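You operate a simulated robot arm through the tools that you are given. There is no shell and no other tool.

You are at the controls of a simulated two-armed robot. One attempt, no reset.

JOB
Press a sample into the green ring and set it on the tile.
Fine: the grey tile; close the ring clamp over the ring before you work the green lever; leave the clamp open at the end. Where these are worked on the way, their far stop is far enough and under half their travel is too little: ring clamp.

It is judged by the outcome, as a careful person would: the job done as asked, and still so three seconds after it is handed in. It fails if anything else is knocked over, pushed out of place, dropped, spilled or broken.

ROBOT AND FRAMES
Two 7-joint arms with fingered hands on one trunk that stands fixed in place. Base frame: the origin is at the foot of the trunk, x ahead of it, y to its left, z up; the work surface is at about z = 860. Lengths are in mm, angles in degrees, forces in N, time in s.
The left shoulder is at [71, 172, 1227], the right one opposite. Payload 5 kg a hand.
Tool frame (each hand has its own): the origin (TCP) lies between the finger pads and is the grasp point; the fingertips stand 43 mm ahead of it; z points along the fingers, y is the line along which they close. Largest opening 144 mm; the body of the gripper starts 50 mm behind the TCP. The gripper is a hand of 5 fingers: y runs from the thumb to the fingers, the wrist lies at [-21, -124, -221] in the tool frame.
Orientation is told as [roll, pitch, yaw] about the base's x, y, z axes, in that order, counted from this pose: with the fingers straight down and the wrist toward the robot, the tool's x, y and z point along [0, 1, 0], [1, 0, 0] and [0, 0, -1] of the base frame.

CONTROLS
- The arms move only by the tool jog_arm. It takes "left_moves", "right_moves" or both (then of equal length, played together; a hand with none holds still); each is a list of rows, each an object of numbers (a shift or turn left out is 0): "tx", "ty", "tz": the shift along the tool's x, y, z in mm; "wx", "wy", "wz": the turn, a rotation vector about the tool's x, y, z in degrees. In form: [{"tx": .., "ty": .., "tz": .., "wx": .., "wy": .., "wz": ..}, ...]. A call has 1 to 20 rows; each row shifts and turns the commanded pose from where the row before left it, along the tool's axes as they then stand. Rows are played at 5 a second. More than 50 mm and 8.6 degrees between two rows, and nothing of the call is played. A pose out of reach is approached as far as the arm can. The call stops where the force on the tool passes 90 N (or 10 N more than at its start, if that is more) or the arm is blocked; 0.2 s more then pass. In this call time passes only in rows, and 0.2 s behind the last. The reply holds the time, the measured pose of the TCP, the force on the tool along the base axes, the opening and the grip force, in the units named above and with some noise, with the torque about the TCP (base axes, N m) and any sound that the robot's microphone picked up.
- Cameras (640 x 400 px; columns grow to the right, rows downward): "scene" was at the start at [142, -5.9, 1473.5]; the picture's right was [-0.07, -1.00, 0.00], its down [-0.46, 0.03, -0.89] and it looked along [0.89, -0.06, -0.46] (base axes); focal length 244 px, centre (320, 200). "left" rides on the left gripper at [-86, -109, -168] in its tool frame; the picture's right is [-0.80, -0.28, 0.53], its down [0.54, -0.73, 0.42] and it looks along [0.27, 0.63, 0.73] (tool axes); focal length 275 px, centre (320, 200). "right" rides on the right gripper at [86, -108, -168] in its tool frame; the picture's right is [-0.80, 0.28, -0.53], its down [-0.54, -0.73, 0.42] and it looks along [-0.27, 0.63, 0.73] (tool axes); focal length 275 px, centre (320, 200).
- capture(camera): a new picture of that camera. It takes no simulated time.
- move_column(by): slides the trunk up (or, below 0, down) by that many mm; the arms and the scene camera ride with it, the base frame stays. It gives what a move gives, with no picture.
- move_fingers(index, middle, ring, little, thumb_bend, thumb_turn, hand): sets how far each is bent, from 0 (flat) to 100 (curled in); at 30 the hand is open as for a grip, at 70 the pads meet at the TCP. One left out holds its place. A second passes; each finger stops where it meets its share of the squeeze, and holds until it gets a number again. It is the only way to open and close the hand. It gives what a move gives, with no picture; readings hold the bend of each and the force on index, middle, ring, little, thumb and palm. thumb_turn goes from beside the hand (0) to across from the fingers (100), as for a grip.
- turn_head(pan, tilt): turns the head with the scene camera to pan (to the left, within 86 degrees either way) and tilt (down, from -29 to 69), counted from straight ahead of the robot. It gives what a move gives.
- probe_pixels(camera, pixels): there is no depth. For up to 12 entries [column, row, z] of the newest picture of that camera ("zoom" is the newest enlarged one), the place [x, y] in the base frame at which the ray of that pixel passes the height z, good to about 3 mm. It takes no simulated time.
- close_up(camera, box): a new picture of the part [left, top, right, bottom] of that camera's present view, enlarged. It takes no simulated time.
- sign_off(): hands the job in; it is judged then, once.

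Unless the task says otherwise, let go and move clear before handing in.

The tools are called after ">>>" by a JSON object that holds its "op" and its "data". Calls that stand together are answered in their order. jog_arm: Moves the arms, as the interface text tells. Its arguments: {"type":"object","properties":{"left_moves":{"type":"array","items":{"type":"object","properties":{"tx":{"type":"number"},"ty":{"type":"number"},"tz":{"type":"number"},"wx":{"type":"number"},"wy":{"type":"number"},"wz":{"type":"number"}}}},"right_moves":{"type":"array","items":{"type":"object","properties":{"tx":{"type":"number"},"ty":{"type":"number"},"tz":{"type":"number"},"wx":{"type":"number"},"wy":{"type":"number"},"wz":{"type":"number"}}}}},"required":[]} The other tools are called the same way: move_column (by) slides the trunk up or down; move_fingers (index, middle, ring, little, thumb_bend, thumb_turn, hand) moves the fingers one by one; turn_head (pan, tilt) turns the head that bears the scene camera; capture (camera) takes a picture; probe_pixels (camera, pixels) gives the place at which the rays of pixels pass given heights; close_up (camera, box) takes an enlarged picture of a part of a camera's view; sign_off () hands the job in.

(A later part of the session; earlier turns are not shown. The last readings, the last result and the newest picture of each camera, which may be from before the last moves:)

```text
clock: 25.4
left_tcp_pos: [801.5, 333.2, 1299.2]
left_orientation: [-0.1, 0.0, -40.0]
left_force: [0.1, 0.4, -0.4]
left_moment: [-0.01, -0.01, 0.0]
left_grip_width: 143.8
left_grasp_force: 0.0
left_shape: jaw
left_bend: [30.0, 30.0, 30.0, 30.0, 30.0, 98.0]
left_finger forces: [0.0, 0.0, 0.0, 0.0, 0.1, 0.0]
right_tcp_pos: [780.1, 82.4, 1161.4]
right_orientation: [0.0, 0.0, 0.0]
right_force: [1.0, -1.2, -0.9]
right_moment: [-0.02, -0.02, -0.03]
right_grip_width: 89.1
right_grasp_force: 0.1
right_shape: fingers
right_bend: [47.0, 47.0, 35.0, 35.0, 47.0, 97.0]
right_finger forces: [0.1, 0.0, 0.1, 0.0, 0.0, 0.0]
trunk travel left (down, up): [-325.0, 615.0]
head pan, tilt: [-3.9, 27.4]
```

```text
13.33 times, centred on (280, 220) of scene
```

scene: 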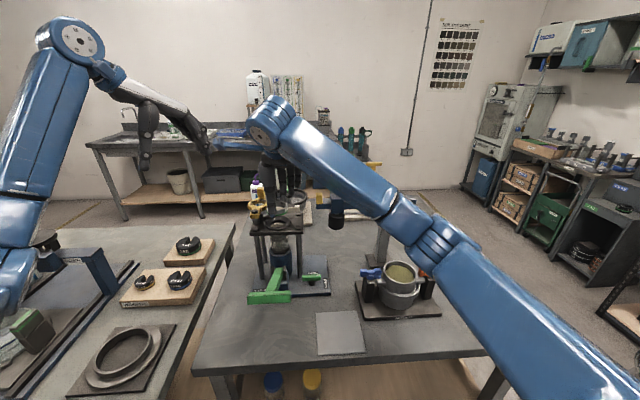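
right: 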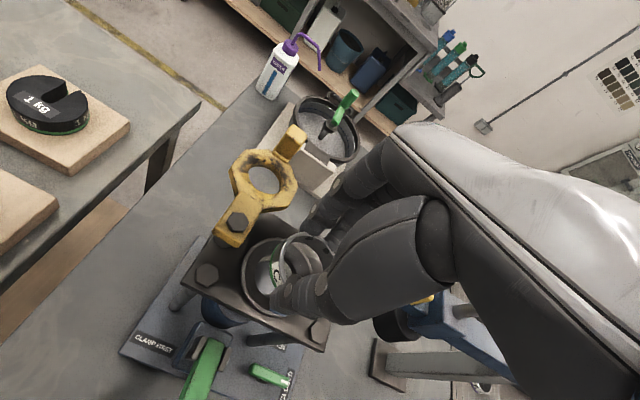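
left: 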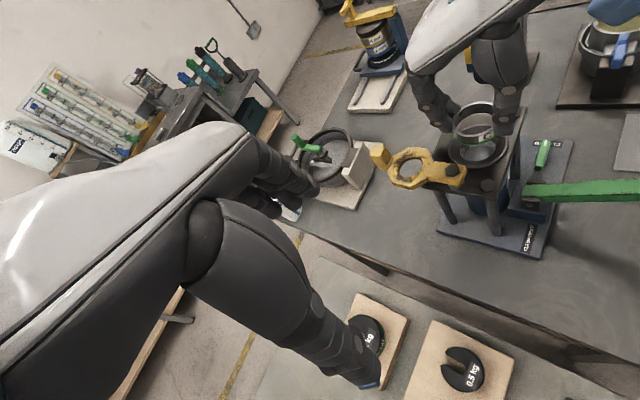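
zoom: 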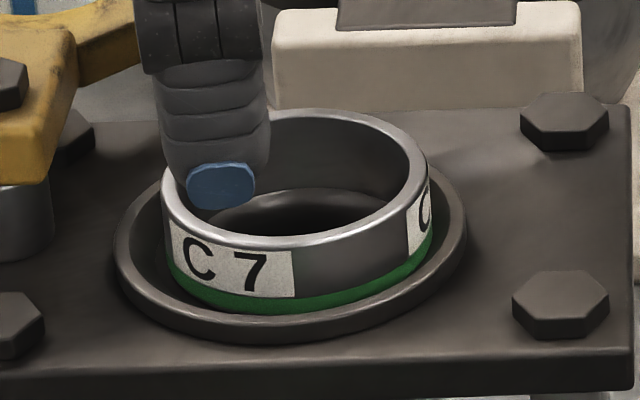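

The ring sits a few mm proud (top ≈ 1084) and tilted, with its right (-y) side higher on the chamfer. I'll narrow the right fingertips and press gently down on that high side to let the funnel centre it.

>>> {"op": "move_fingers", "data": {"hand": "right", "index": 61, "middle": 61, "thumb_bend": 61}}

>>> {"op": "jog_arm", "data": {"right_moves": [{"tx": -13}, {"tz": 10}, {"tz": 10}]}}

>>> {"op": "close_up", "data": {"camera": "left", "box": [430, 100, 530, 190]}}

>>> {"op": "close_up", "data": {"camera": "scene", "box": [245, 180, 315, 240]}}

>>> {"op": "close_up", "data": {"camera": "right", "box": [220, 200, 350, 330]}}

```text
clock: 26.4
left_tcp_pos: [801.1, 332.5, 1299.4]
left_orientation: [-0.1, 0.1, -40.0]
left_force: [0.2, 0.5, 0.4]
left_moment: [-0.04, 0.0, 0.01]
left_grip_width: 143.6
left_grasp_force: 0.2
left_shape: jaw
left_bend: [30.0, 30.0, 30.0, 30.0, 30.0, 98.0]
left_finger forces: [0.0, 0.1, 0.0, 0.0, 0.0, 0.1]
right_tcp_pos: [779.0, 82.6, 1161.1]
right_orientation: [0.0, 0.0, -0.1]
right_force: [-0.6, 0.2, -0.9]
right_moment: [0.04, 0.01, -0.01]
right_grip_width: 39.4
right_grasp_force: 0.1
right_shape: fingers
right_bend: [61.0, 61.0, 35.0, 35.0, 61.0, 97.0]
right_finger forces: [0.0, 0.0, 0.0, 0.0, 0.0, 0.0]
trunk travel left (down, up): [-325.0, 615.0]
head pan, tilt: [-3.9, 27.4]
```

```text
clock: 27.2
left_tcp_pos: [803.0, 332.5, 1300.1]
left_orientation: [-0.2, 0.0, -39.9]
left_force: [0.3, -0.4, -0.4]
left_moment: [0.0, 0.01, -0.01]
left_grip_width: 143.9
left_grasp_force: 0.1
left_shape: jaw
left_bend: [30.0, 30.0, 30.0, 30.0, 30.0, 98.0]
left_finger forces: [0.1, 0.0, 0.0, 0.1, 0.1, 0.0]
right_tcp_pos: [779.8, 68.4, 1139.4]
right_orientation: [0.1, 0.0, 0.0]
right_force: [-0.2, 0.0, 1.0]
right_moment: [0.04, 0.0, 0.0]
right_grip_width: 39.4
right_grasp_force: 0.0
right_shape: fingers
right_bend: [61.0, 61.0, 35.0, 35.0, 61.0, 97.0]
right_finger forces: [0.1, 0.0, 0.0, 0.1, 0.0, 0.0]
trunk travel left (down, up): [-325.0, 615.0]
head pan, tilt: [-3.9, 27.4]
```

```text
4.44 times, centred on (480, 145) of left
```

zoom: 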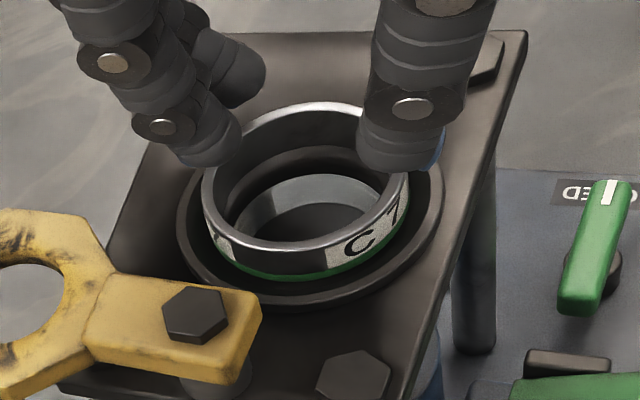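

```text
6.67 times, centred on (280, 210) of scene
```

zoom: 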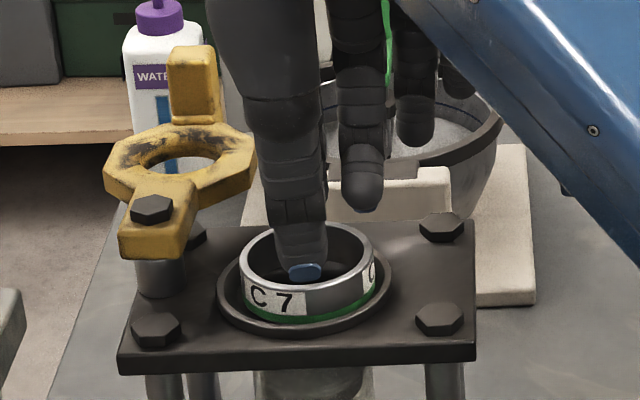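

```text
3.08 times, centred on (285, 265) of right
```

zoom: 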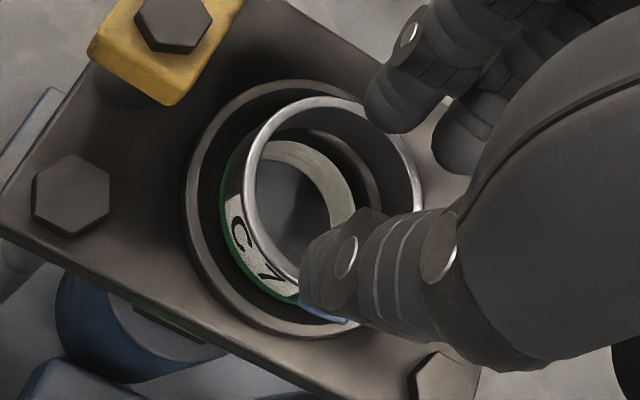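

The thumb and fingertips are just above the ring's rim. I'll press down in small steps.

>>> {"op": "jog_arm", "data": {"right_moves": [{"tz": 5}, {"tz": 3}]}}

>>> {"op": "jog_arm", "data": {"right_moves": [{"tz": 2}]}}

>>> {"op": "jog_arm", "data": {"right_moves": [{"tz": 2}]}}

>>> {"op": "close_up", "data": {"camera": "left", "box": [430, 100, 530, 190]}}

>>> {"op": "close_up", "data": {"camera": "scene", "box": [245, 180, 315, 240]}}

```text
clock: 27.8
left_tcp_pos: [801.7, 332.5, 1301.0]
left_orientation: [-0.1, 0.0, -40.1]
left_force: [0.5, -0.7, 0.8]
left_moment: [-0.01, -0.02, 0.0]
left_grip_width: 143.7
left_grasp_force: 0.0
left_shape: jaw
left_bend: [30.0, 30.0, 30.0, 30.0, 30.0, 98.0]
left_finger forces: [0.0, 0.0, 0.0, 0.1, 0.1, 0.0]
right_tcp_pos: [778.8, 69.2, 1132.5]
right_orientation: [0.1, -0.1, 0.0]
right_force: [0.2, 1.2, 2.7]
right_moment: [0.04, -0.11, -0.05]
right_grip_width: 40.3
right_grasp_force: 1.1
right_shape: fingers
right_bend: [61.0, 61.0, 35.0, 35.0, 61.0, 97.0]
right_finger forces: [3.3, 0.0, 0.0, 0.1, 0.0, 0.0]
trunk travel left (down, up): [-325.0, 615.0]
head pan, tilt: [-3.9, 27.4]
```

```text
clock: 28.2
left_tcp_pos: [801.0, 331.8, 1300.4]
left_orientation: [-0.1, 0.0, -40.1]
left_force: [-0.8, 0.5, 0.2]
left_moment: [-0.02, -0.04, 0.01]
left_grip_width: 143.8
left_grasp_force: 0.0
left_shape: jaw
left_bend: [30.0, 30.0, 30.0, 30.0, 30.0, 98.0]
left_finger forces: [0.0, 0.0, 0.0, 0.0, 0.0, 0.1]
right_tcp_pos: [779.5, 69.1, 1133.2]
right_orientation: [0.2, -0.2, 0.0]
right_force: [1.5, 0.0, 12.5]
right_moment: [0.11, -0.5, -0.01]
right_grip_width: 40.0
right_grasp_force: 7.0
right_shape: fingers
right_bend: [61.0, 61.0, 35.0, 35.0, 61.0, 97.0]
right_finger forces: [13.1, 0.0, 0.0, 0.1, 0.0, 0.1]
trunk travel left (down, up): [-325.0, 615.0]
head pan, tilt: [-3.9, 27.4]
```

```text
clock: 28.6
left_tcp_pos: [800.0, 331.5, 1301.0]
left_orientation: [0.0, 0.0, -40.2]
left_force: [-1.0, -0.4, 0.4]
left_moment: [-0.04, 0.01, -0.02]
left_grip_width: 143.8
left_grasp_force: 0.0
left_shape: jaw
left_bend: [30.0, 30.0, 30.0, 30.0, 30.0, 98.0]
left_finger forces: [0.0, 0.0, 0.0, 0.1, 0.0, 0.0]
right_tcp_pos: [777.3, 69.7, 1132.3]
right_orientation: [0.1, -0.3, 0.0]
right_force: [3.2, 0.2, 26.5]
right_moment: [0.3, -1.0, 0.02]
right_grip_width: 40.7
right_grasp_force: 13.1
right_shape: fingers
right_bend: [60.0, 61.0, 35.0, 35.0, 61.0, 97.0]
right_finger forces: [26.2, 0.0, 0.0, 0.0, 0.0, 0.0]
trunk travel left (down, up): [-325.0, 615.0]
head pan, tilt: [-3.9, 27.4]
```

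```text
4.44 times, centred on (480, 145) of left
```

zoom: 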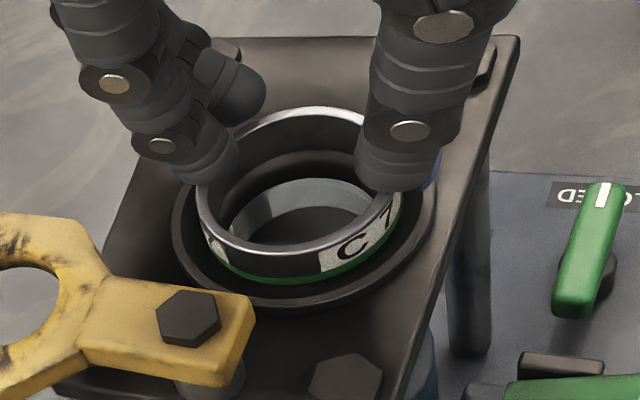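

```text
6.67 times, centred on (280, 210) of scene
```

zoom: 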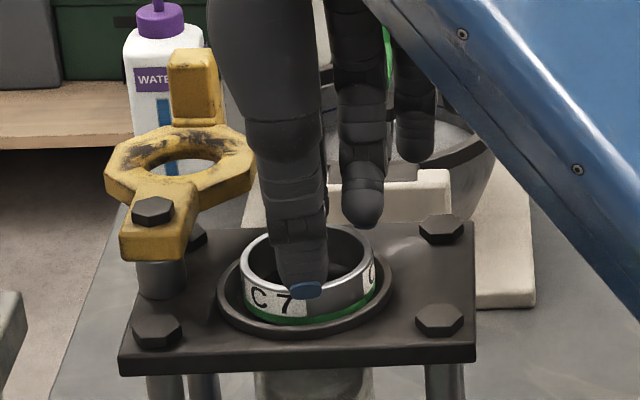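

Pressing with 26 N does not move the ring, so it may already be seated. I'll lift the hand away for an unobstructed look.

>>> {"op": "jog_arm", "data": {"right_moves": [{"tz": -4}, {"tz": -20}, {"tz": -30}, {"ty": -45}, {"ty": -45}, {"ty": -45}]}}

>>> {"op": "close_up", "data": {"camera": "left", "box": [445, 110, 525, 180]}}

>>> {"op": "close_up", "data": {"camera": "scene", "box": [250, 200, 310, 240]}}

>>> {"op": "capture", "data": {"camera": "right"}}

>>> {"op": "capture", "data": {"camera": "scene"}}

```text
clock: 30.0
left_tcp_pos: [800.7, 331.4, 1300.7]
left_orientation: [0.0, 0.0, -40.0]
left_force: [-0.8, 0.5, 0.8]
left_moment: [0.02, -0.06, 0.0]
left_grip_width: 143.7
left_grasp_force: 0.1
left_shape: jaw
left_bend: [30.0, 30.0, 30.0, 30.0, 30.0, 98.0]
left_finger forces: [0.0, 0.0, 0.1, 0.1, 0.0, 0.0]
right_tcp_pos: [642.4, 69.3, 1181.7]
right_orientation: [0.0, 0.0, -0.1]
right_force: [-0.4, -0.5, 0.6]
right_moment: [-0.04, -0.06, -0.03]
right_grip_width: 39.3
right_grasp_force: 0.0
right_shape: fingers
right_bend: [61.0, 61.0, 35.0, 35.0, 61.0, 97.0]
right_finger forces: [0.0, 0.0, 0.0, 0.1, 0.0, 0.0]
trunk travel left (down, up): [-325.0, 615.0]
head pan, tilt: [-3.9, 27.4]
```

```text
5.71 times, centred on (485, 145) of left
```

zoom: 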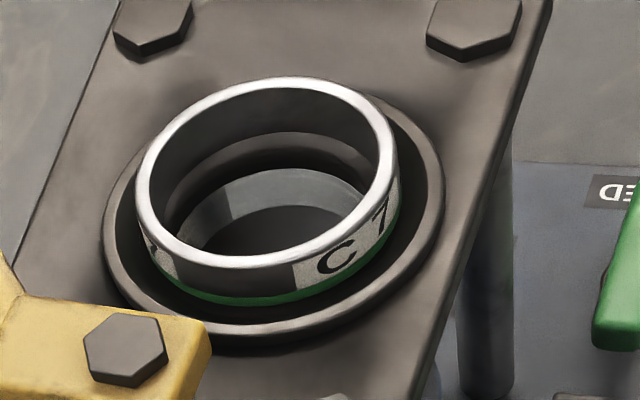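

```text
10.00 times, centred on (280, 220) of scene
```

zoom: 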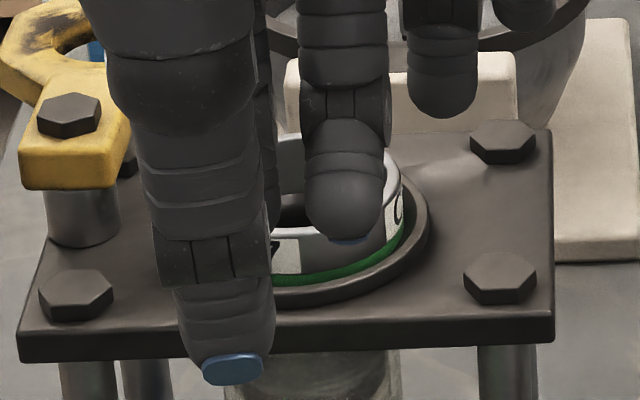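

```text
taken
```

right: 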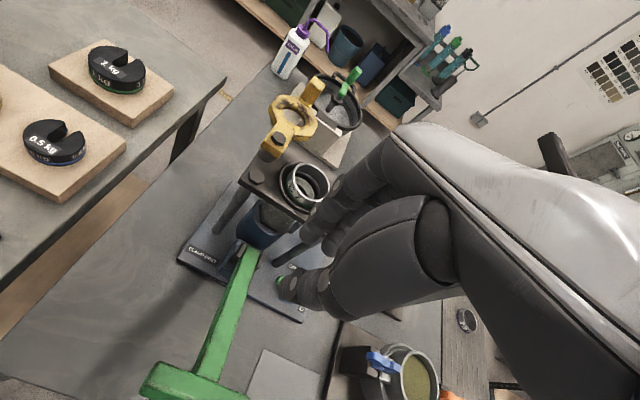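

```text
taken
```

scene: 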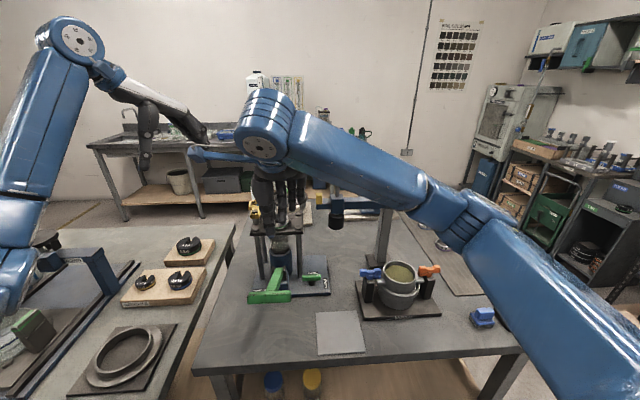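

The right hand still blocks the scene view, so I'll move it away to the right for a clear check.

>>> {"op": "jog_arm", "data": {"right_moves": [{"tx": -45, "ty": -4}, {"tx": -45, "ty": -4}, {"tx": -45, "ty": -4}, {"tx": -45}, {"tx": -45}]}}

>>> {"op": "close_up", "data": {"camera": "scene", "box": [250, 200, 310, 240]}}

>>> {"op": "close_up", "data": {"camera": "right", "box": [0, 0, 320, 200]}}

>>> {"op": "capture", "data": {"camera": "scene"}}

```text
clock: 31.2
left_tcp_pos: [802.4, 330.3, 1301.6]
left_orientation: [0.0, 0.0, -40.0]
left_force: [-0.5, -0.7, -0.4]
left_moment: [0.05, -0.02, 0.0]
left_grip_width: 144.0
left_grasp_force: 0.0
left_shape: jaw
left_bend: [30.0, 30.0, 30.0, 30.0, 30.0, 98.0]
left_finger forces: [0.0, 0.0, 0.1, 0.1, 0.0, 0.0]
right_tcp_pos: [631.9, -157.0, 1179.7]
right_orientation: [0.2, 0.0, 0.1]
right_force: [0.7, -0.8, -0.2]
right_moment: [0.08, -0.04, 0.01]
right_grip_width: 39.0
right_grasp_force: 0.1
right_shape: fingers
right_bend: [61.0, 61.0, 35.0, 35.0, 61.0, 98.0]
right_finger forces: [0.0, 0.1, 0.1, 0.1, 0.0, 0.0]
trunk travel left (down, up): [-325.0, 615.0]
head pan, tilt: [-3.9, 27.4]
```

```text
10.00 times, centred on (280, 220) of scene
```

zoom: 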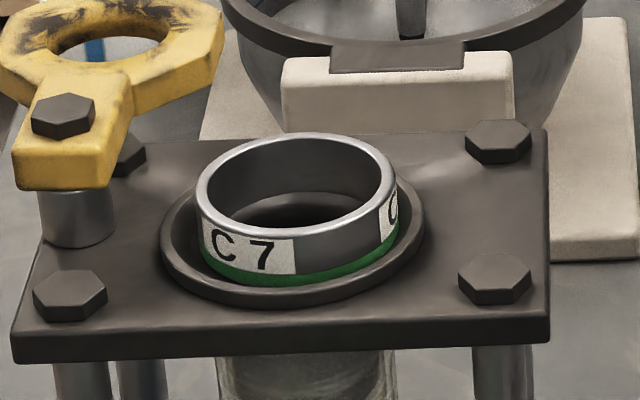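

```text
2.00 times, centred on (160, 100) of right
```

zoom: 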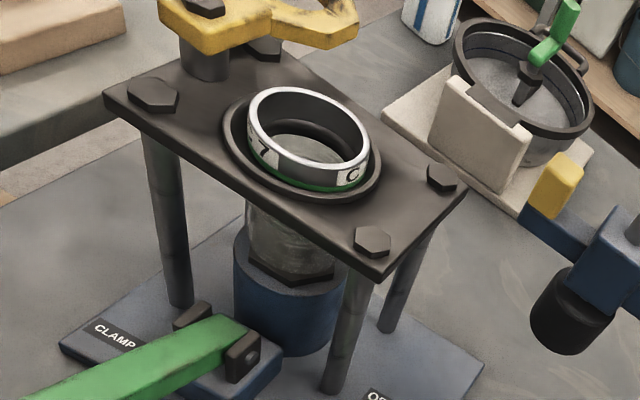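

```text
taken
```

scene: 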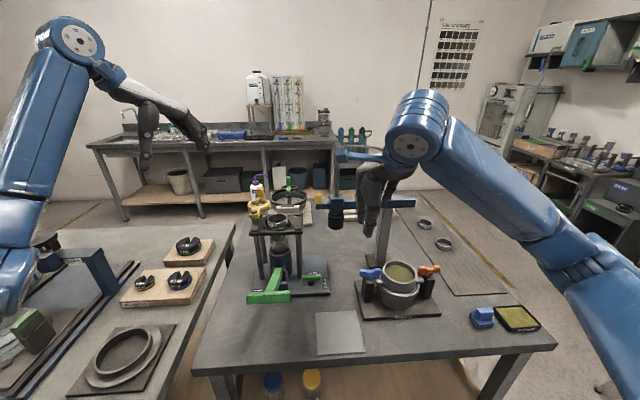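

With the hand away, the scene view shows the ring tilted: its left side has dropped into the socket while its right (-y) side rests high at (396,165 zoom). I'll press straight down on that high side with the index fingertip only.

>>> {"op": "move_fingers", "data": {"hand": "right", "middle": 35}}

>>> {"op": "jog_arm", "data": {"right_moves": [{"tx": 49}, {"tx": 49}, {"tx": 49}, {"tx": 49}, {"ty": 41}, {"ty": 41}, {"ty": 40}, {"tz": 20}, {"tz": 12}]}}

>>> {"op": "close_up", "data": {"camera": "left", "box": [430, 90, 530, 190]}}

>>> {"op": "close_up", "data": {"camera": "scene", "box": [245, 180, 325, 240]}}

>>> {"op": "close_up", "data": {"camera": "right", "box": [200, 150, 360, 330]}}

```text
clock: 32.2
left_tcp_pos: [801.9, 332.2, 1298.6]
left_orientation: [-0.1, 0.0, -40.1]
left_force: [0.2, 0.1, 0.2]
left_moment: [0.01, 0.01, 0.01]
left_grip_width: 144.1
left_grasp_force: 0.0
left_shape: jaw
left_bend: [30.0, 30.0, 30.0, 30.0, 30.0, 98.0]
left_finger forces: [0.0, 0.0, 0.0, 0.0, 0.0, 0.0]
right_tcp_pos: [633.2, -154.9, 1180.2]
right_orientation: [-0.1, 0.0, 0.0]
right_force: [-0.6, 0.8, 0.2]
right_moment: [-0.01, 0.03, -0.04]
right_grip_width: 39.1
right_grasp_force: 0.0
right_shape: fingers
right_bend: [61.0, 35.0, 35.0, 35.0, 61.0, 98.0]
right_finger forces: [0.0, 0.0, 0.1, 0.0, 0.0, 0.0]
trunk travel left (down, up): [-325.0, 615.0]
head pan, tilt: [-3.9, 27.4]
```

```text
clock: 34.2
left_tcp_pos: [802.5, 332.2, 1299.7]
left_orientation: [-0.2, 0.0, -40.1]
left_force: [0.6, 0.6, -1.0]
left_moment: [-0.03, -0.01, 0.01]
left_grip_width: 143.7
left_grasp_force: 0.1
left_shape: jaw
left_bend: [30.0, 30.0, 30.0, 30.0, 30.0, 98.0]
left_finger forces: [0.0, 0.0, 0.0, 0.1, 0.1, 0.1]
right_tcp_pos: [754.2, 39.6, 1150.8]
right_orientation: [0.0, 0.0, -0.1]
right_force: [0.1, 0.8, 0.5]
right_moment: [-0.02, 0.03, -0.03]
right_grip_width: 39.4
right_grasp_force: 0.0
right_shape: fingers
right_bend: [61.0, 35.0, 35.0, 35.0, 61.0, 97.0]
right_finger forces: [0.1, 0.1, 0.0, 0.0, 0.1, 0.0]
trunk travel left (down, up): [-325.0, 615.0]
head pan, tilt: [-3.9, 27.4]
```

```text
4.00 times, centred on (480, 140) of left
```

zoom: 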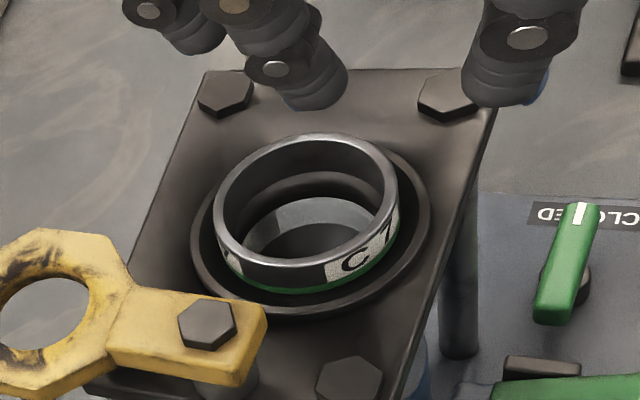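

```text
6.67 times, centred on (285, 210) of scene
```

zoom: 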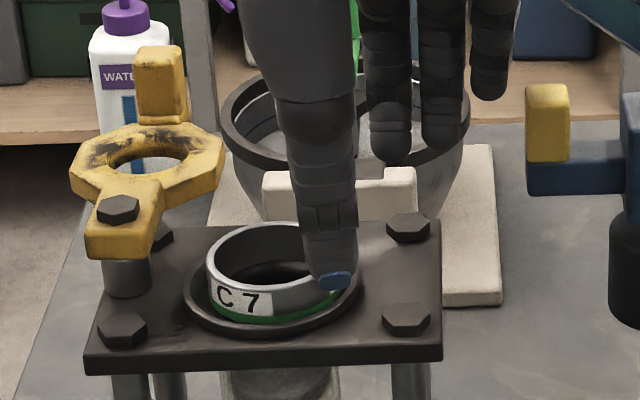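

```text
2.22 times, centred on (280, 240) of right
```

zoom: 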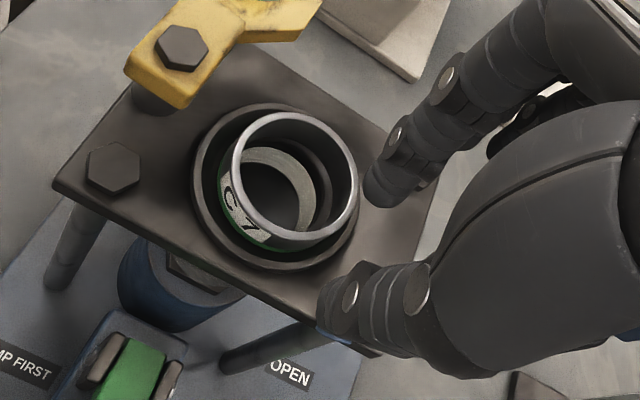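

The index tip will land at about the ring's outer right edge, so I'll shift 4 mm left and then lower onto the rim in small steps.

>>> {"op": "jog_arm", "data": {"right_moves": [{"tx": 4}, {"tz": 8}, {"tz": 4}]}}

>>> {"op": "close_up", "data": {"camera": "left", "box": [430, 90, 530, 190]}}

>>> {"op": "close_up", "data": {"camera": "right", "box": [200, 150, 360, 330]}}

```text
clock: 35.0
left_tcp_pos: [802.5, 332.1, 1300.1]
left_orientation: [0.0, 0.0, -40.1]
left_force: [-0.7, -0.6, 0.6]
left_moment: [-0.01, -0.03, 0.03]
left_grip_width: 143.8
left_grasp_force: 0.1
left_shape: jaw
left_bend: [30.0, 30.0, 30.0, 30.0, 30.0, 98.0]
left_finger forces: [0.0, 0.1, 0.1, 0.0, 0.1, 0.0]
right_tcp_pos: [755.0, 42.2, 1135.9]
right_orientation: [0.0, 0.0, 0.1]
right_force: [-0.4, 0.3, -0.1]
right_moment: [0.01, 0.0, -0.01]
right_grip_width: 39.3
right_grasp_force: 0.1
right_shape: fingers
right_bend: [61.0, 35.0, 35.0, 35.0, 61.0, 97.0]
right_finger forces: [0.0, 0.0, 0.0, 0.1, 0.0, 0.1]
trunk travel left (down, up): [-325.0, 615.0]
head pan, tilt: [-3.9, 27.4]
```

```text
4.00 times, centred on (480, 140) of left
```

zoom: 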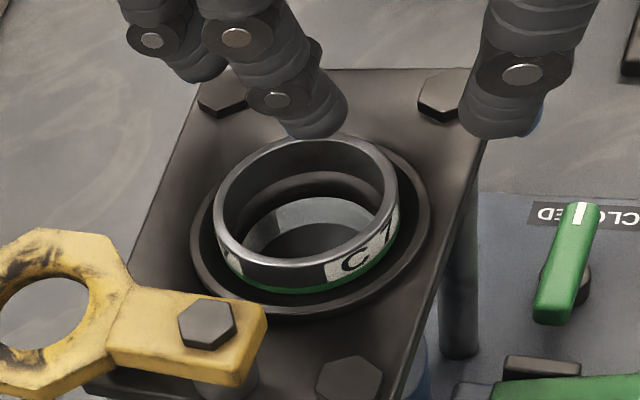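

```text
2.22 times, centred on (280, 240) of right
```

zoom: 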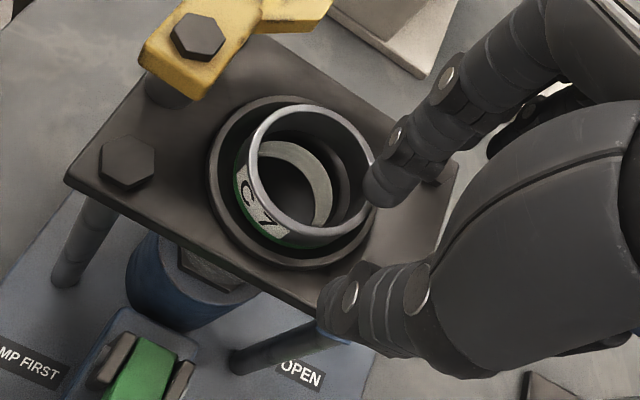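

The fingertip is right above the ring's -y rim. I'll lower in 2–3 mm steps.

>>> {"op": "jog_arm", "data": {"right_moves": [{"tz": 3}]}}

>>> {"op": "jog_arm", "data": {"right_moves": [{"tz": 2}]}}

>>> {"op": "jog_arm", "data": {"right_moves": [{"tz": 2}]}}

>>> {"op": "close_up", "data": {"camera": "left", "box": [430, 90, 530, 190]}}

>>> {"op": "close_up", "data": {"camera": "scene", "box": [250, 200, 310, 240]}}

```text
clock: 35.4
left_tcp_pos: [802.8, 332.8, 1300.0]
left_orientation: [-0.1, 0.0, -40.1]
left_force: [0.3, -0.4, 0.5]
left_moment: [0.0, 0.01, 0.02]
left_grip_width: 143.7
left_grasp_force: 0.0
left_shape: jaw
left_bend: [30.0, 30.0, 30.0, 30.0, 30.0, 98.0]
left_finger forces: [0.1, 0.0, 0.0, 0.1, 0.0, 0.1]
right_tcp_pos: [755.6, 43.6, 1134.5]
right_orientation: [-0.1, 0.1, -0.1]
right_force: [0.7, -0.4, 0.1]
right_moment: [0.02, 0.02, -0.04]
right_grip_width: 39.0
right_grasp_force: 0.1
right_shape: fingers
right_bend: [61.0, 35.0, 35.0, 35.0, 61.0, 97.0]
right_finger forces: [0.1, 0.1, 0.1, 0.0, 0.0, 0.1]
trunk travel left (down, up): [-325.0, 615.0]
head pan, tilt: [-3.9, 27.4]
```

```text
clock: 35.8
left_tcp_pos: [802.4, 333.1, 1299.2]
left_orientation: [-0.1, 0.0, -40.1]
left_force: [0.7, 0.2, 0.6]
left_moment: [-0.02, 0.01, -0.02]
left_grip_width: 144.1
left_grasp_force: 0.1
left_shape: jaw
left_bend: [30.0, 30.0, 30.0, 30.0, 30.0, 98.0]
left_finger forces: [0.1, 0.0, 0.0, 0.0, 0.1, 0.0]
right_tcp_pos: [755.1, 42.2, 1133.7]
right_orientation: [0.0, -0.1, 0.1]
right_force: [-0.7, -0.8, -1.0]
right_moment: [0.01, -0.02, 0.03]
right_grip_width: 39.3
right_grasp_force: 0.1
right_shape: fingers
right_bend: [61.0, 35.0, 35.0, 35.0, 61.0, 97.0]
right_finger forces: [0.1, 0.0, 0.0, 0.1, 0.0, 0.1]
trunk travel left (down, up): [-325.0, 615.0]
head pan, tilt: [-3.9, 27.4]
```

```text
clock: 36.2
left_tcp_pos: [801.1, 331.7, 1301.7]
left_orientation: [-0.1, 0.0, -40.1]
left_force: [-0.2, -0.5, 0.8]
left_moment: [-0.02, 0.0, 0.01]
left_grip_width: 143.8
left_grasp_force: 0.0
left_shape: jaw
left_bend: [30.0, 30.0, 30.0, 30.0, 30.0, 98.0]
left_finger forces: [0.0, 0.0, 0.0, 0.1, 0.0, 0.0]
right_tcp_pos: [754.3, 42.2, 1132.8]
right_orientation: [0.0, -0.1, 0.1]
right_force: [0.8, -0.5, 4.9]
right_moment: [0.07, -0.23, 0.0]
right_grip_width: 39.3
right_grasp_force: 3.0
right_shape: fingers
right_bend: [61.0, 35.0, 35.0, 35.0, 61.0, 97.0]
right_finger forces: [5.6, 0.0, 0.1, 0.0, 0.0, 0.0]
trunk travel left (down, up): [-325.0, 615.0]
head pan, tilt: [-3.9, 27.4]
```

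```text
4.00 times, centred on (480, 140) of left
```

zoom: 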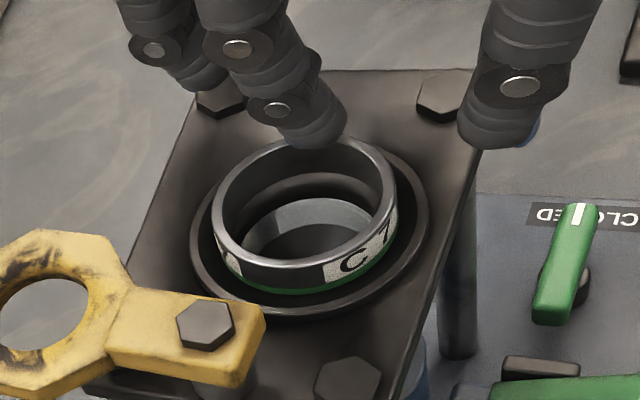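

```text
10.00 times, centred on (280, 220) of scene
```

zoom: 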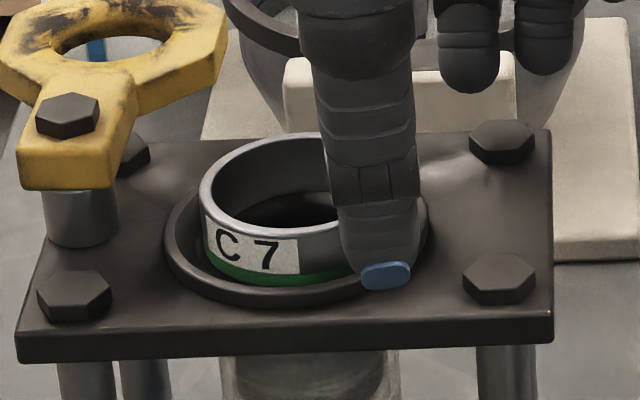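

Contact at 5 N. I'll keep pressing in 2 mm steps, watching for the rim to drop.

>>> {"op": "jog_arm", "data": {"right_moves": [{"tz": 2}]}}

>>> {"op": "jog_arm", "data": {"right_moves": [{"tz": 2}]}}

>>> {"op": "close_up", "data": {"camera": "left", "box": [430, 90, 530, 190]}}

>>> {"op": "close_up", "data": {"camera": "scene", "box": [250, 200, 310, 240]}}

```text
clock: 36.6
left_tcp_pos: [802.2, 331.6, 1299.6]
left_orientation: [0.0, 0.0, -40.1]
left_force: [-0.1, -0.9, 0.5]
left_moment: [0.01, 0.0, 0.0]
left_grip_width: 144.1
left_grasp_force: 0.0
left_shape: jaw
left_bend: [30.0, 30.0, 30.0, 30.0, 30.0, 98.0]
left_finger forces: [0.1, 0.0, 0.0, 0.0, 0.0, 0.0]
right_tcp_pos: [753.4, 41.4, 1131.2]
right_orientation: [0.2, -0.2, -0.1]
right_force: [1.5, -2.0, 16.3]
right_moment: [0.08, -0.64, -0.09]
right_grip_width: 40.0
right_grasp_force: 8.3
right_shape: fingers
right_bend: [61.0, 35.0, 35.0, 35.0, 61.0, 97.0]
right_finger forces: [16.6, 0.1, 0.0, 0.1, 0.1, 0.1]
trunk travel left (down, up): [-325.0, 615.0]
head pan, tilt: [-3.9, 27.4]
```

```text
clock: 37.0
left_tcp_pos: [800.0, 330.9, 1302.2]
left_orientation: [0.0, -0.2, -40.0]
left_force: [0.3, -0.3, 0.1]
left_moment: [0.0, 0.0, -0.02]
left_grip_width: 143.8
left_grasp_force: 0.0
left_shape: jaw
left_bend: [30.0, 30.0, 30.0, 30.0, 30.0, 98.0]
left_finger forces: [0.1, 0.0, 0.0, 0.0, 0.0, 0.0]
right_tcp_pos: [752.3, 42.1, 1130.9]
right_orientation: [0.2, -0.4, 0.0]
right_force: [4.2, -2.0, 32.6]
right_moment: [0.24, -1.18, -0.14]
right_grip_width: 40.4
right_grasp_force: 16.3
right_shape: fingers
right_bend: [60.0, 35.0, 35.0, 35.0, 61.0, 97.0]
right_finger forces: [32.4, 0.0, 0.0, 0.0, 0.0, 0.1]
trunk travel left (down, up): [-325.0, 615.0]
head pan, tilt: [-3.9, 27.4]
```

```text
4.00 times, centred on (480, 140) of left
```

zoom: 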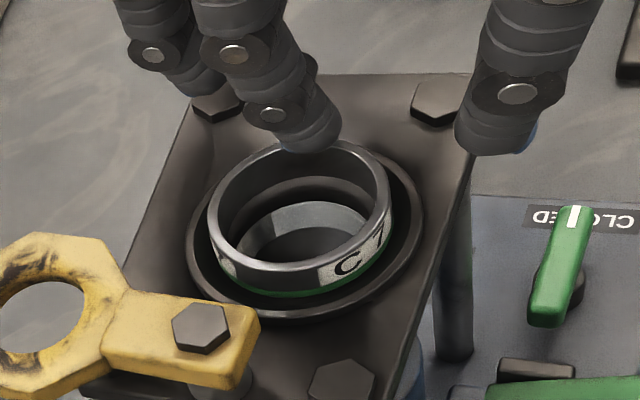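

```text
10.00 times, centred on (280, 220) of scene
```

zoom: 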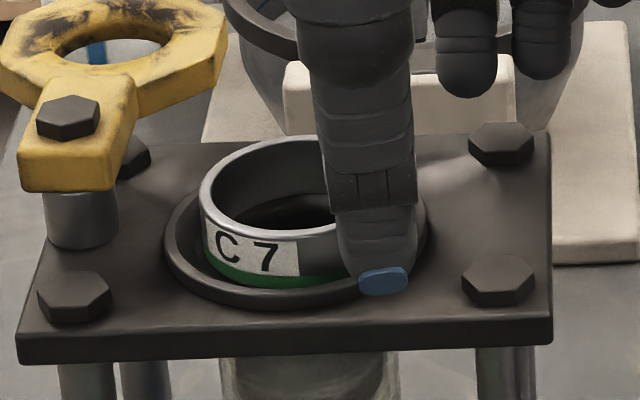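

Vertical pressing alone doesn't slide the ring because finger friction holds it sideways. I'll ease off and then drag the rim about 5 mm in +y with a light press.

>>> {"op": "jog_arm", "data": {"right_moves": [{"tz": -3}, {"tx": 2}, {"tx": 2}]}}

>>> {"op": "close_up", "data": {"camera": "scene", "box": [250, 200, 310, 240]}}

>>> {"op": "close_up", "data": {"camera": "left", "box": [430, 90, 530, 190]}}

```text
clock: 37.8
left_tcp_pos: [799.9, 331.6, 1300.1]
left_orientation: [0.0, 0.0, -40.1]
left_force: [0.2, 0.7, 0.2]
left_moment: [-0.01, 0.02, 0.0]
left_grip_width: 143.5
left_grasp_force: 0.2
left_shape: jaw
left_bend: [30.0, 30.0, 30.0, 30.0, 30.0, 98.0]
left_finger forces: [0.0, 0.1, 0.0, 0.0, 0.0, 0.1]
right_tcp_pos: [752.4, 46.1, 1131.9]
right_orientation: [-0.1, -0.1, 0.0]
right_force: [2.2, -4.0, 23.1]
right_moment: [-0.1, -0.74, -0.18]
right_grip_width: 39.3
right_grasp_force: 10.4
right_shape: fingers
right_bend: [61.0, 35.0, 35.0, 35.0, 61.0, 97.0]
right_finger forces: [21.6, 0.0, 0.0, 0.0, 0.1, 0.0]
trunk travel left (down, up): [-325.0, 615.0]
head pan, tilt: [-3.9, 27.4]
```

```text
10.00 times, centred on (280, 220) of scene
```

zoom: 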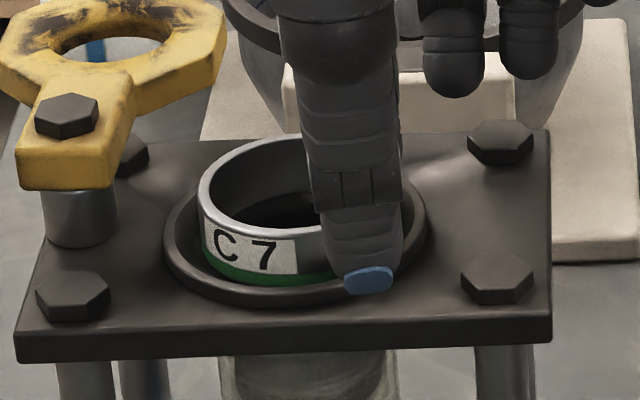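

```text
4.00 times, centred on (480, 140) of left
```

zoom: 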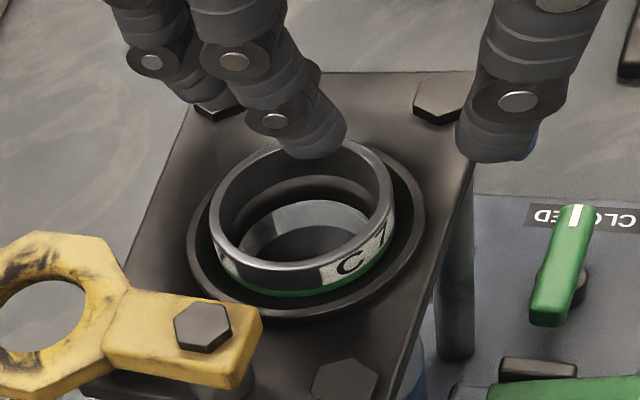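

The finger just slides over the rim. A cleaner fix is to re-grip the ring higher on its wall, lift it, re-centre and set it down again so that the fingertips clear the funnel lip.

>>> {"op": "jog_arm", "data": {"right_moves": [{"tz": -15}, {"tz": -20}]}}

>>> {"op": "move_fingers", "data": {"hand": "right", "index": 47, "middle": 47, "thumb_bend": 47}}

>>> {"op": "jog_arm", "data": {"right_moves": [{"tx": 30, "ty": 27}, {"tz": 20}, {"tz": 15}]}}

>>> {"op": "close_up", "data": {"camera": "scene", "box": [245, 190, 315, 240]}}

>>> {"op": "close_up", "data": {"camera": "left", "box": [430, 90, 530, 190]}}

>>> {"op": "close_up", "data": {"camera": "right", "box": [220, 200, 350, 330]}}

```text
clock: 38.4
left_tcp_pos: [801.8, 332.0, 1302.2]
left_orientation: [0.1, 0.0, -40.0]
left_force: [-0.2, 0.2, -0.3]
left_moment: [0.01, -0.05, -0.01]
left_grip_width: 143.9
left_grasp_force: 0.1
left_shape: jaw
left_bend: [30.0, 30.0, 30.0, 30.0, 30.0, 98.0]
left_finger forces: [0.0, 0.1, 0.0, 0.0, 0.1, 0.0]
right_tcp_pos: [753.6, 47.3, 1164.5]
right_orientation: [0.0, 0.1, 0.0]
right_force: [-0.5, 0.2, 0.3]
right_moment: [0.04, -0.02, -0.04]
right_grip_width: 39.4
right_grasp_force: 0.0
right_shape: fingers
right_bend: [61.0, 35.0, 35.0, 35.0, 61.0, 97.0]
right_finger forces: [0.0, 0.0, 0.0, 0.1, 0.1, 0.1]
trunk travel left (down, up): [-325.0, 615.0]
head pan, tilt: [-3.9, 27.4]
```

```text
clock: 39.4
left_tcp_pos: [801.7, 332.8, 1300.1]
left_orientation: [-0.1, 0.0, -40.0]
left_force: [-0.1, 0.3, 1.1]
left_moment: [0.04, -0.03, 0.02]
left_grip_width: 143.9
left_grasp_force: 0.0
left_shape: jaw
left_bend: [30.0, 30.0, 30.0, 30.0, 30.0, 98.0]
left_finger forces: [0.1, 0.0, 0.0, 0.0, 0.0, 0.0]
right_tcp_pos: [754.1, 46.1, 1164.3]
right_orientation: [0.1, 0.1, 0.0]
right_force: [0.6, 1.0, -0.2]
right_moment: [-0.01, -0.01, 0.01]
right_grip_width: 88.8
right_grasp_force: 0.0
right_shape: fingers
right_bend: [47.0, 47.0, 35.0, 35.0, 47.0, 97.0]
right_finger forces: [0.0, 0.1, 0.0, 0.0, 0.1, 0.1]
trunk travel left (down, up): [-325.0, 615.0]
head pan, tilt: [-3.9, 27.4]
```

```text
clock: 40.2
left_tcp_pos: [802.1, 332.0, 1300.4]
left_orientation: [-0.1, 0.1, -40.1]
left_force: [-0.4, 0.2, 0.0]
left_moment: [0.01, 0.01, 0.01]
left_grip_width: 144.0
left_grasp_force: 0.0
left_shape: jaw
left_bend: [30.0, 30.0, 30.0, 30.0, 30.0, 98.0]
left_finger forces: [0.1, 0.0, 0.1, 0.0, 0.0, 0.1]
right_tcp_pos: [781.5, 77.7, 1129.6]
right_orientation: [0.0, 0.0, -0.1]
right_force: [-0.2, -0.1, 0.7]
right_moment: [-0.01, -0.03, 0.01]
right_grip_width: 89.1
right_grasp_force: 0.1
right_shape: fingers
right_bend: [47.0, 47.0, 35.0, 35.0, 47.0, 97.0]
right_finger forces: [0.1, 0.0, 0.1, 0.0, 0.1, 0.1]
trunk travel left (down, up): [-325.0, 615.0]
head pan, tilt: [-3.9, 27.4]
```

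```text
8.00 times, centred on (280, 215) of scene
```

zoom: 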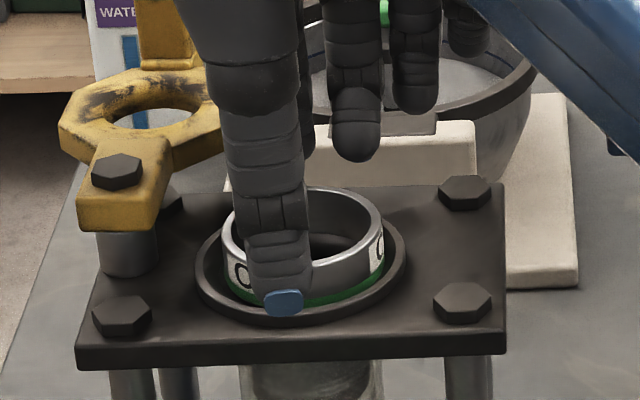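

```text
4.00 times, centred on (480, 140) of left
```

zoom: 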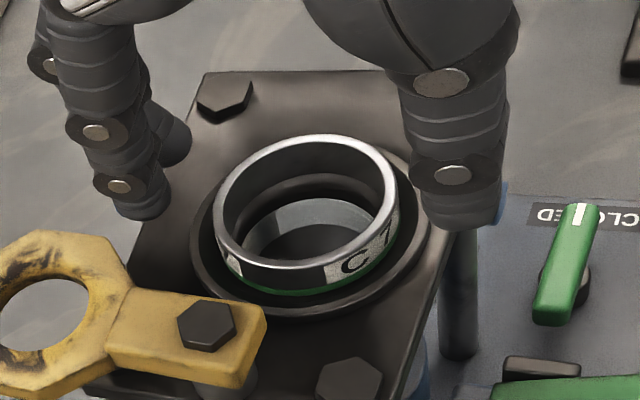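

```text
3.08 times, centred on (285, 265) of right
```

zoom: 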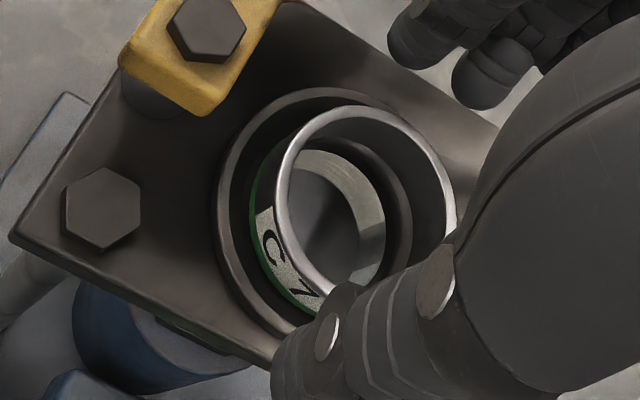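

Positioned around the ring. I'll lower 6 mm so the fingertips overlap the top ~5 mm and close.

>>> {"op": "jog_arm", "data": {"right_moves": [{"tx": -1.5, "tz": 6}]}}

>>> {"op": "move_fingers", "data": {"hand": "right", "index": 66, "middle": 66, "thumb_bend": 66}}

>>> {"op": "close_up", "data": {"camera": "scene", "box": [245, 190, 315, 240]}}

>>> {"op": "close_up", "data": {"camera": "left", "box": [430, 90, 530, 190]}}

```text
clock: 40.6
left_tcp_pos: [802.3, 332.1, 1300.0]
left_orientation: [-0.1, 0.1, -40.0]
left_force: [-0.1, -0.8, 0.8]
left_moment: [0.02, -0.01, 0.0]
left_grip_width: 143.9
left_grasp_force: 0.1
left_shape: jaw
left_bend: [30.0, 30.0, 30.0, 30.0, 30.0, 98.0]
left_finger forces: [0.1, 0.0, 0.0, 0.1, 0.0, 0.0]
right_tcp_pos: [783.1, 75.0, 1123.5]
right_orientation: [0.0, 0.0, 0.0]
right_force: [0.3, -0.4, 0.0]
right_moment: [0.04, 0.01, 0.02]
right_grip_width: 89.3
right_grasp_force: 0.1
right_shape: fingers
right_bend: [47.0, 47.0, 35.0, 35.0, 47.0, 97.0]
right_finger forces: [0.0, 0.0, 0.1, 0.1, 0.0, 0.0]
trunk travel left (down, up): [-325.0, 615.0]
head pan, tilt: [-3.9, 27.4]
```

```text
clock: 41.6
left_tcp_pos: [802.6, 331.5, 1300.3]
left_orientation: [-0.1, 0.0, -40.1]
left_force: [0.0, 0.9, -1.4]
left_moment: [0.01, 0.03, 0.03]
left_grip_width: 143.8
left_grasp_force: 0.1
left_shape: jaw
left_bend: [30.0, 30.0, 30.0, 30.0, 30.0, 98.0]
left_finger forces: [0.0, 0.0, 0.1, 0.1, 0.1, 0.0]
right_tcp_pos: [781.8, 75.5, 1123.3]
right_orientation: [0.0, -0.1, 0.0]
right_force: [1.8, -1.3, 4.6]
right_moment: [0.0, 0.07, -0.01]
right_grip_width: 57.6
right_grasp_force: 13.4
right_shape: fingers
right_bend: [57.0, 62.0, 35.0, 35.0, 57.0, 97.0]
right_finger forces: [7.5, 6.9, 0.1, 0.0, 14.0, 0.0]
trunk travel left (down, up): [-325.0, 615.0]
head pan, tilt: [-3.9, 27.4]
```

```text
8.00 times, centred on (280, 215) of scene
```

zoom: 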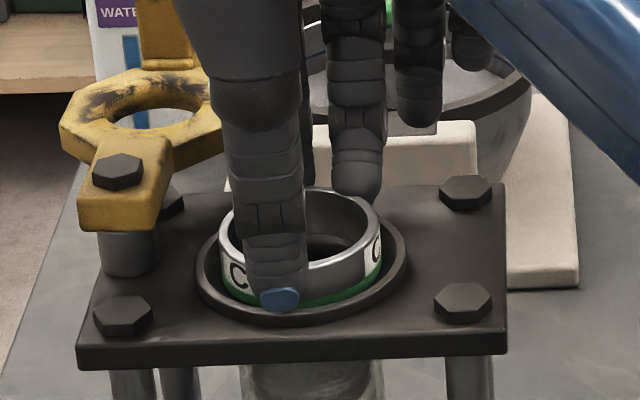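

```text
4.00 times, centred on (480, 140) of left
```

zoom: 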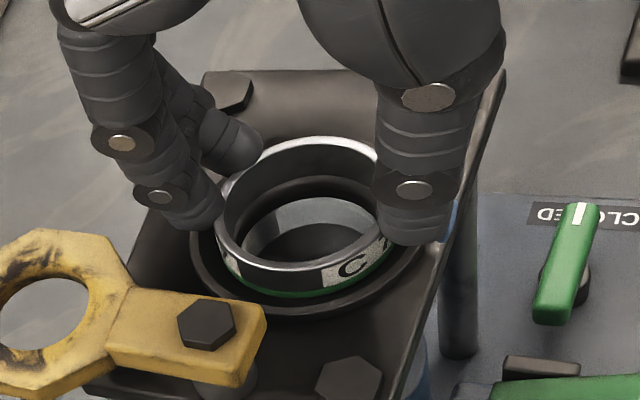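

The ring is gripped by index, middle and thumb. I'll lift it about 10 mm and check its attitude.

>>> {"op": "jog_arm", "data": {"right_moves": [{"tz": -5}, {"tz": -7}]}}

>>> {"op": "close_up", "data": {"camera": "scene", "box": [245, 190, 315, 240]}}

>>> {"op": "close_up", "data": {"camera": "left", "box": [430, 90, 530, 190]}}

>>> {"op": "close_up", "data": {"camera": "right", "box": [220, 200, 350, 330]}}

```text
clock: 42.2
left_tcp_pos: [803.1, 332.2, 1300.3]
left_orientation: [-0.1, -0.1, -39.9]
left_force: [-1.4, 0.1, -0.8]
left_moment: [0.0, -0.05, 0.04]
left_grip_width: 143.9
left_grasp_force: 0.1
left_shape: jaw
left_bend: [30.0, 30.0, 30.0, 30.0, 30.0, 98.0]
left_finger forces: [0.1, 0.0, 0.0, 0.1, 0.0, 0.0]
right_tcp_pos: [781.8, 76.5, 1136.1]
right_orientation: [0.1, -0.1, -0.1]
right_force: [6.3, -0.2, 3.5]
right_moment: [0.05, -0.21, -0.03]
right_grip_width: 29.8
right_grasp_force: 2.7
right_shape: fingers
right_bend: [62.0, 65.0, 35.0, 35.0, 66.0, 97.0]
right_finger forces: [4.4, 1.7, 0.0, 0.1, 0.1, 0.0]
trunk travel left (down, up): [-325.0, 615.0]
head pan, tilt: [-3.9, 27.4]
```

```text
8.00 times, centred on (280, 215) of scene
```

zoom: 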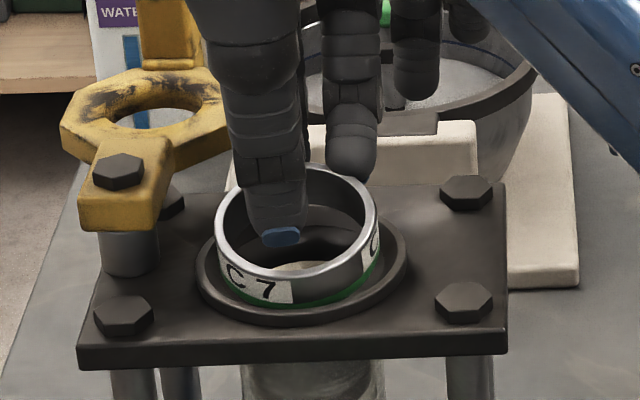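

```text
4.00 times, centred on (480, 140) of left
```

zoom: 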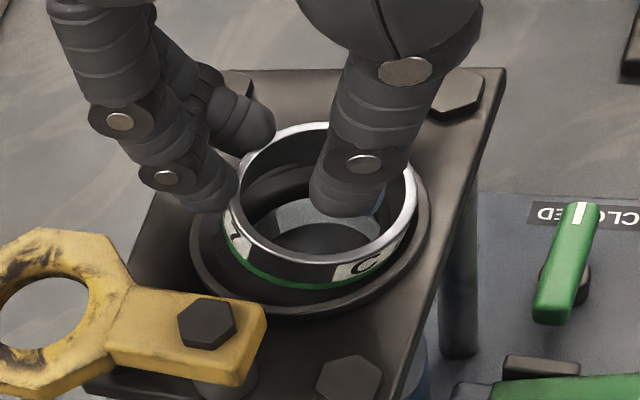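

```text
3.08 times, centred on (285, 265) of right
```

zoom: 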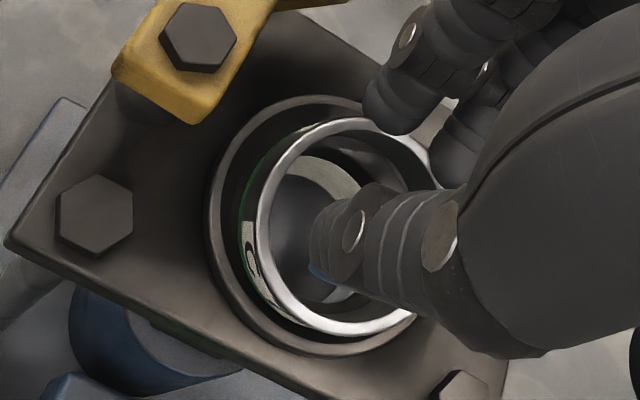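

The thumb slipped inside the near rim, and the ring is now tipped up on its far side against index and middle. I'll lower the hand a bit to bring the far side back down, then open slowly.

>>> {"op": "jog_arm", "data": {"right_moves": [{"tz": 3}, {"tz": 3}]}}

>>> {"op": "move_fingers", "data": {"hand": "right", "index": 58, "middle": 58}}

>>> {"op": "close_up", "data": {"camera": "scene", "box": [245, 190, 315, 240]}}

>>> {"op": "close_up", "data": {"camera": "left", "box": [430, 90, 530, 190]}}

```text
clock: 42.8
left_tcp_pos: [803.5, 330.3, 1299.3]
left_orientation: [-0.1, 0.1, -40.1]
left_force: [-1.0, -0.3, 0.0]
left_moment: [-0.01, 0.01, 0.03]
left_grip_width: 144.0
left_grasp_force: 0.0
left_shape: jaw
left_bend: [30.0, 30.0, 30.0, 30.0, 30.0, 98.0]
left_finger forces: [0.0, 0.1, 0.0, 0.0, 0.0, 0.0]
right_tcp_pos: [782.9, 75.4, 1130.0]
right_orientation: [0.1, 0.0, -0.1]
right_force: [11.4, -1.8, 4.8]
right_moment: [-0.08, -0.54, -0.02]
right_grip_width: 32.1
right_grasp_force: 6.8
right_shape: fingers
right_bend: [60.0, 64.0, 35.0, 35.0, 66.0, 97.0]
right_finger forces: [7.1, 5.3, 0.0, 0.0, 0.0, 0.1]
trunk travel left (down, up): [-325.0, 615.0]
head pan, tilt: [-3.9, 27.4]
```

```text
clock: 43.8
left_tcp_pos: [802.9, 331.5, 1300.6]
left_orientation: [-0.1, 0.0, -40.1]
left_force: [-0.1, -0.2, 0.2]
left_moment: [-0.06, 0.01, -0.01]
left_grip_width: 143.9
left_grasp_force: 0.1
left_shape: jaw
left_bend: [30.0, 30.0, 30.0, 30.0, 30.0, 98.0]
left_finger forces: [0.0, 0.0, 0.1, 0.0, 0.0, 0.0]
right_tcp_pos: [782.4, 75.9, 1130.2]
right_orientation: [0.1, 0.0, 0.0]
right_force: [-0.2, 0.4, 0.9]
right_moment: [-0.01, -0.01, 0.03]
right_grip_width: 37.0
right_grasp_force: 0.2
right_shape: fingers
right_bend: [57.0, 57.0, 35.0, 35.0, 66.0, 98.0]
right_finger forces: [0.1, 0.0, 0.0, 0.0, 0.2, 0.0]
trunk travel left (down, up): [-325.0, 615.0]
head pan, tilt: [-3.9, 27.4]
```

```text
8.00 times, centred on (280, 215) of scene
```

zoom: 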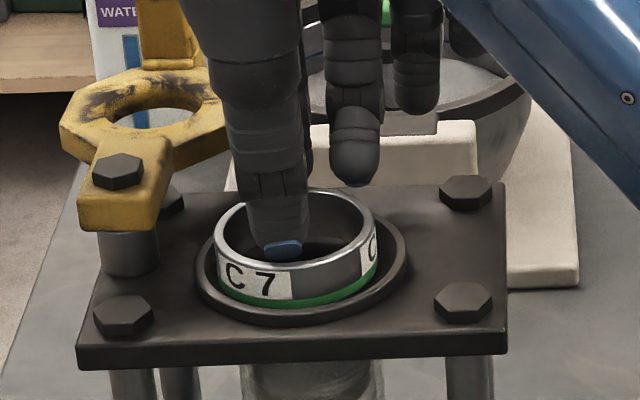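

```text
4.00 times, centred on (480, 140) of left
```

zoom: 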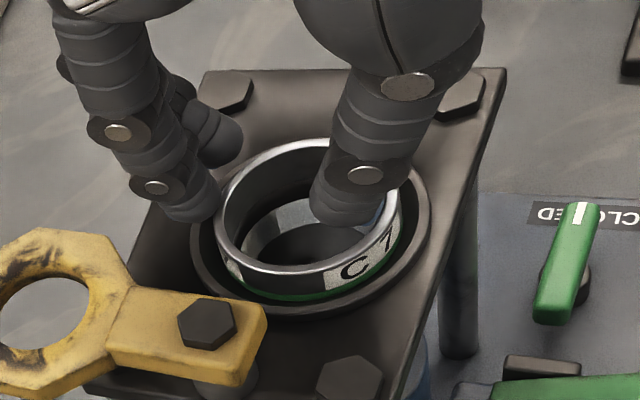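

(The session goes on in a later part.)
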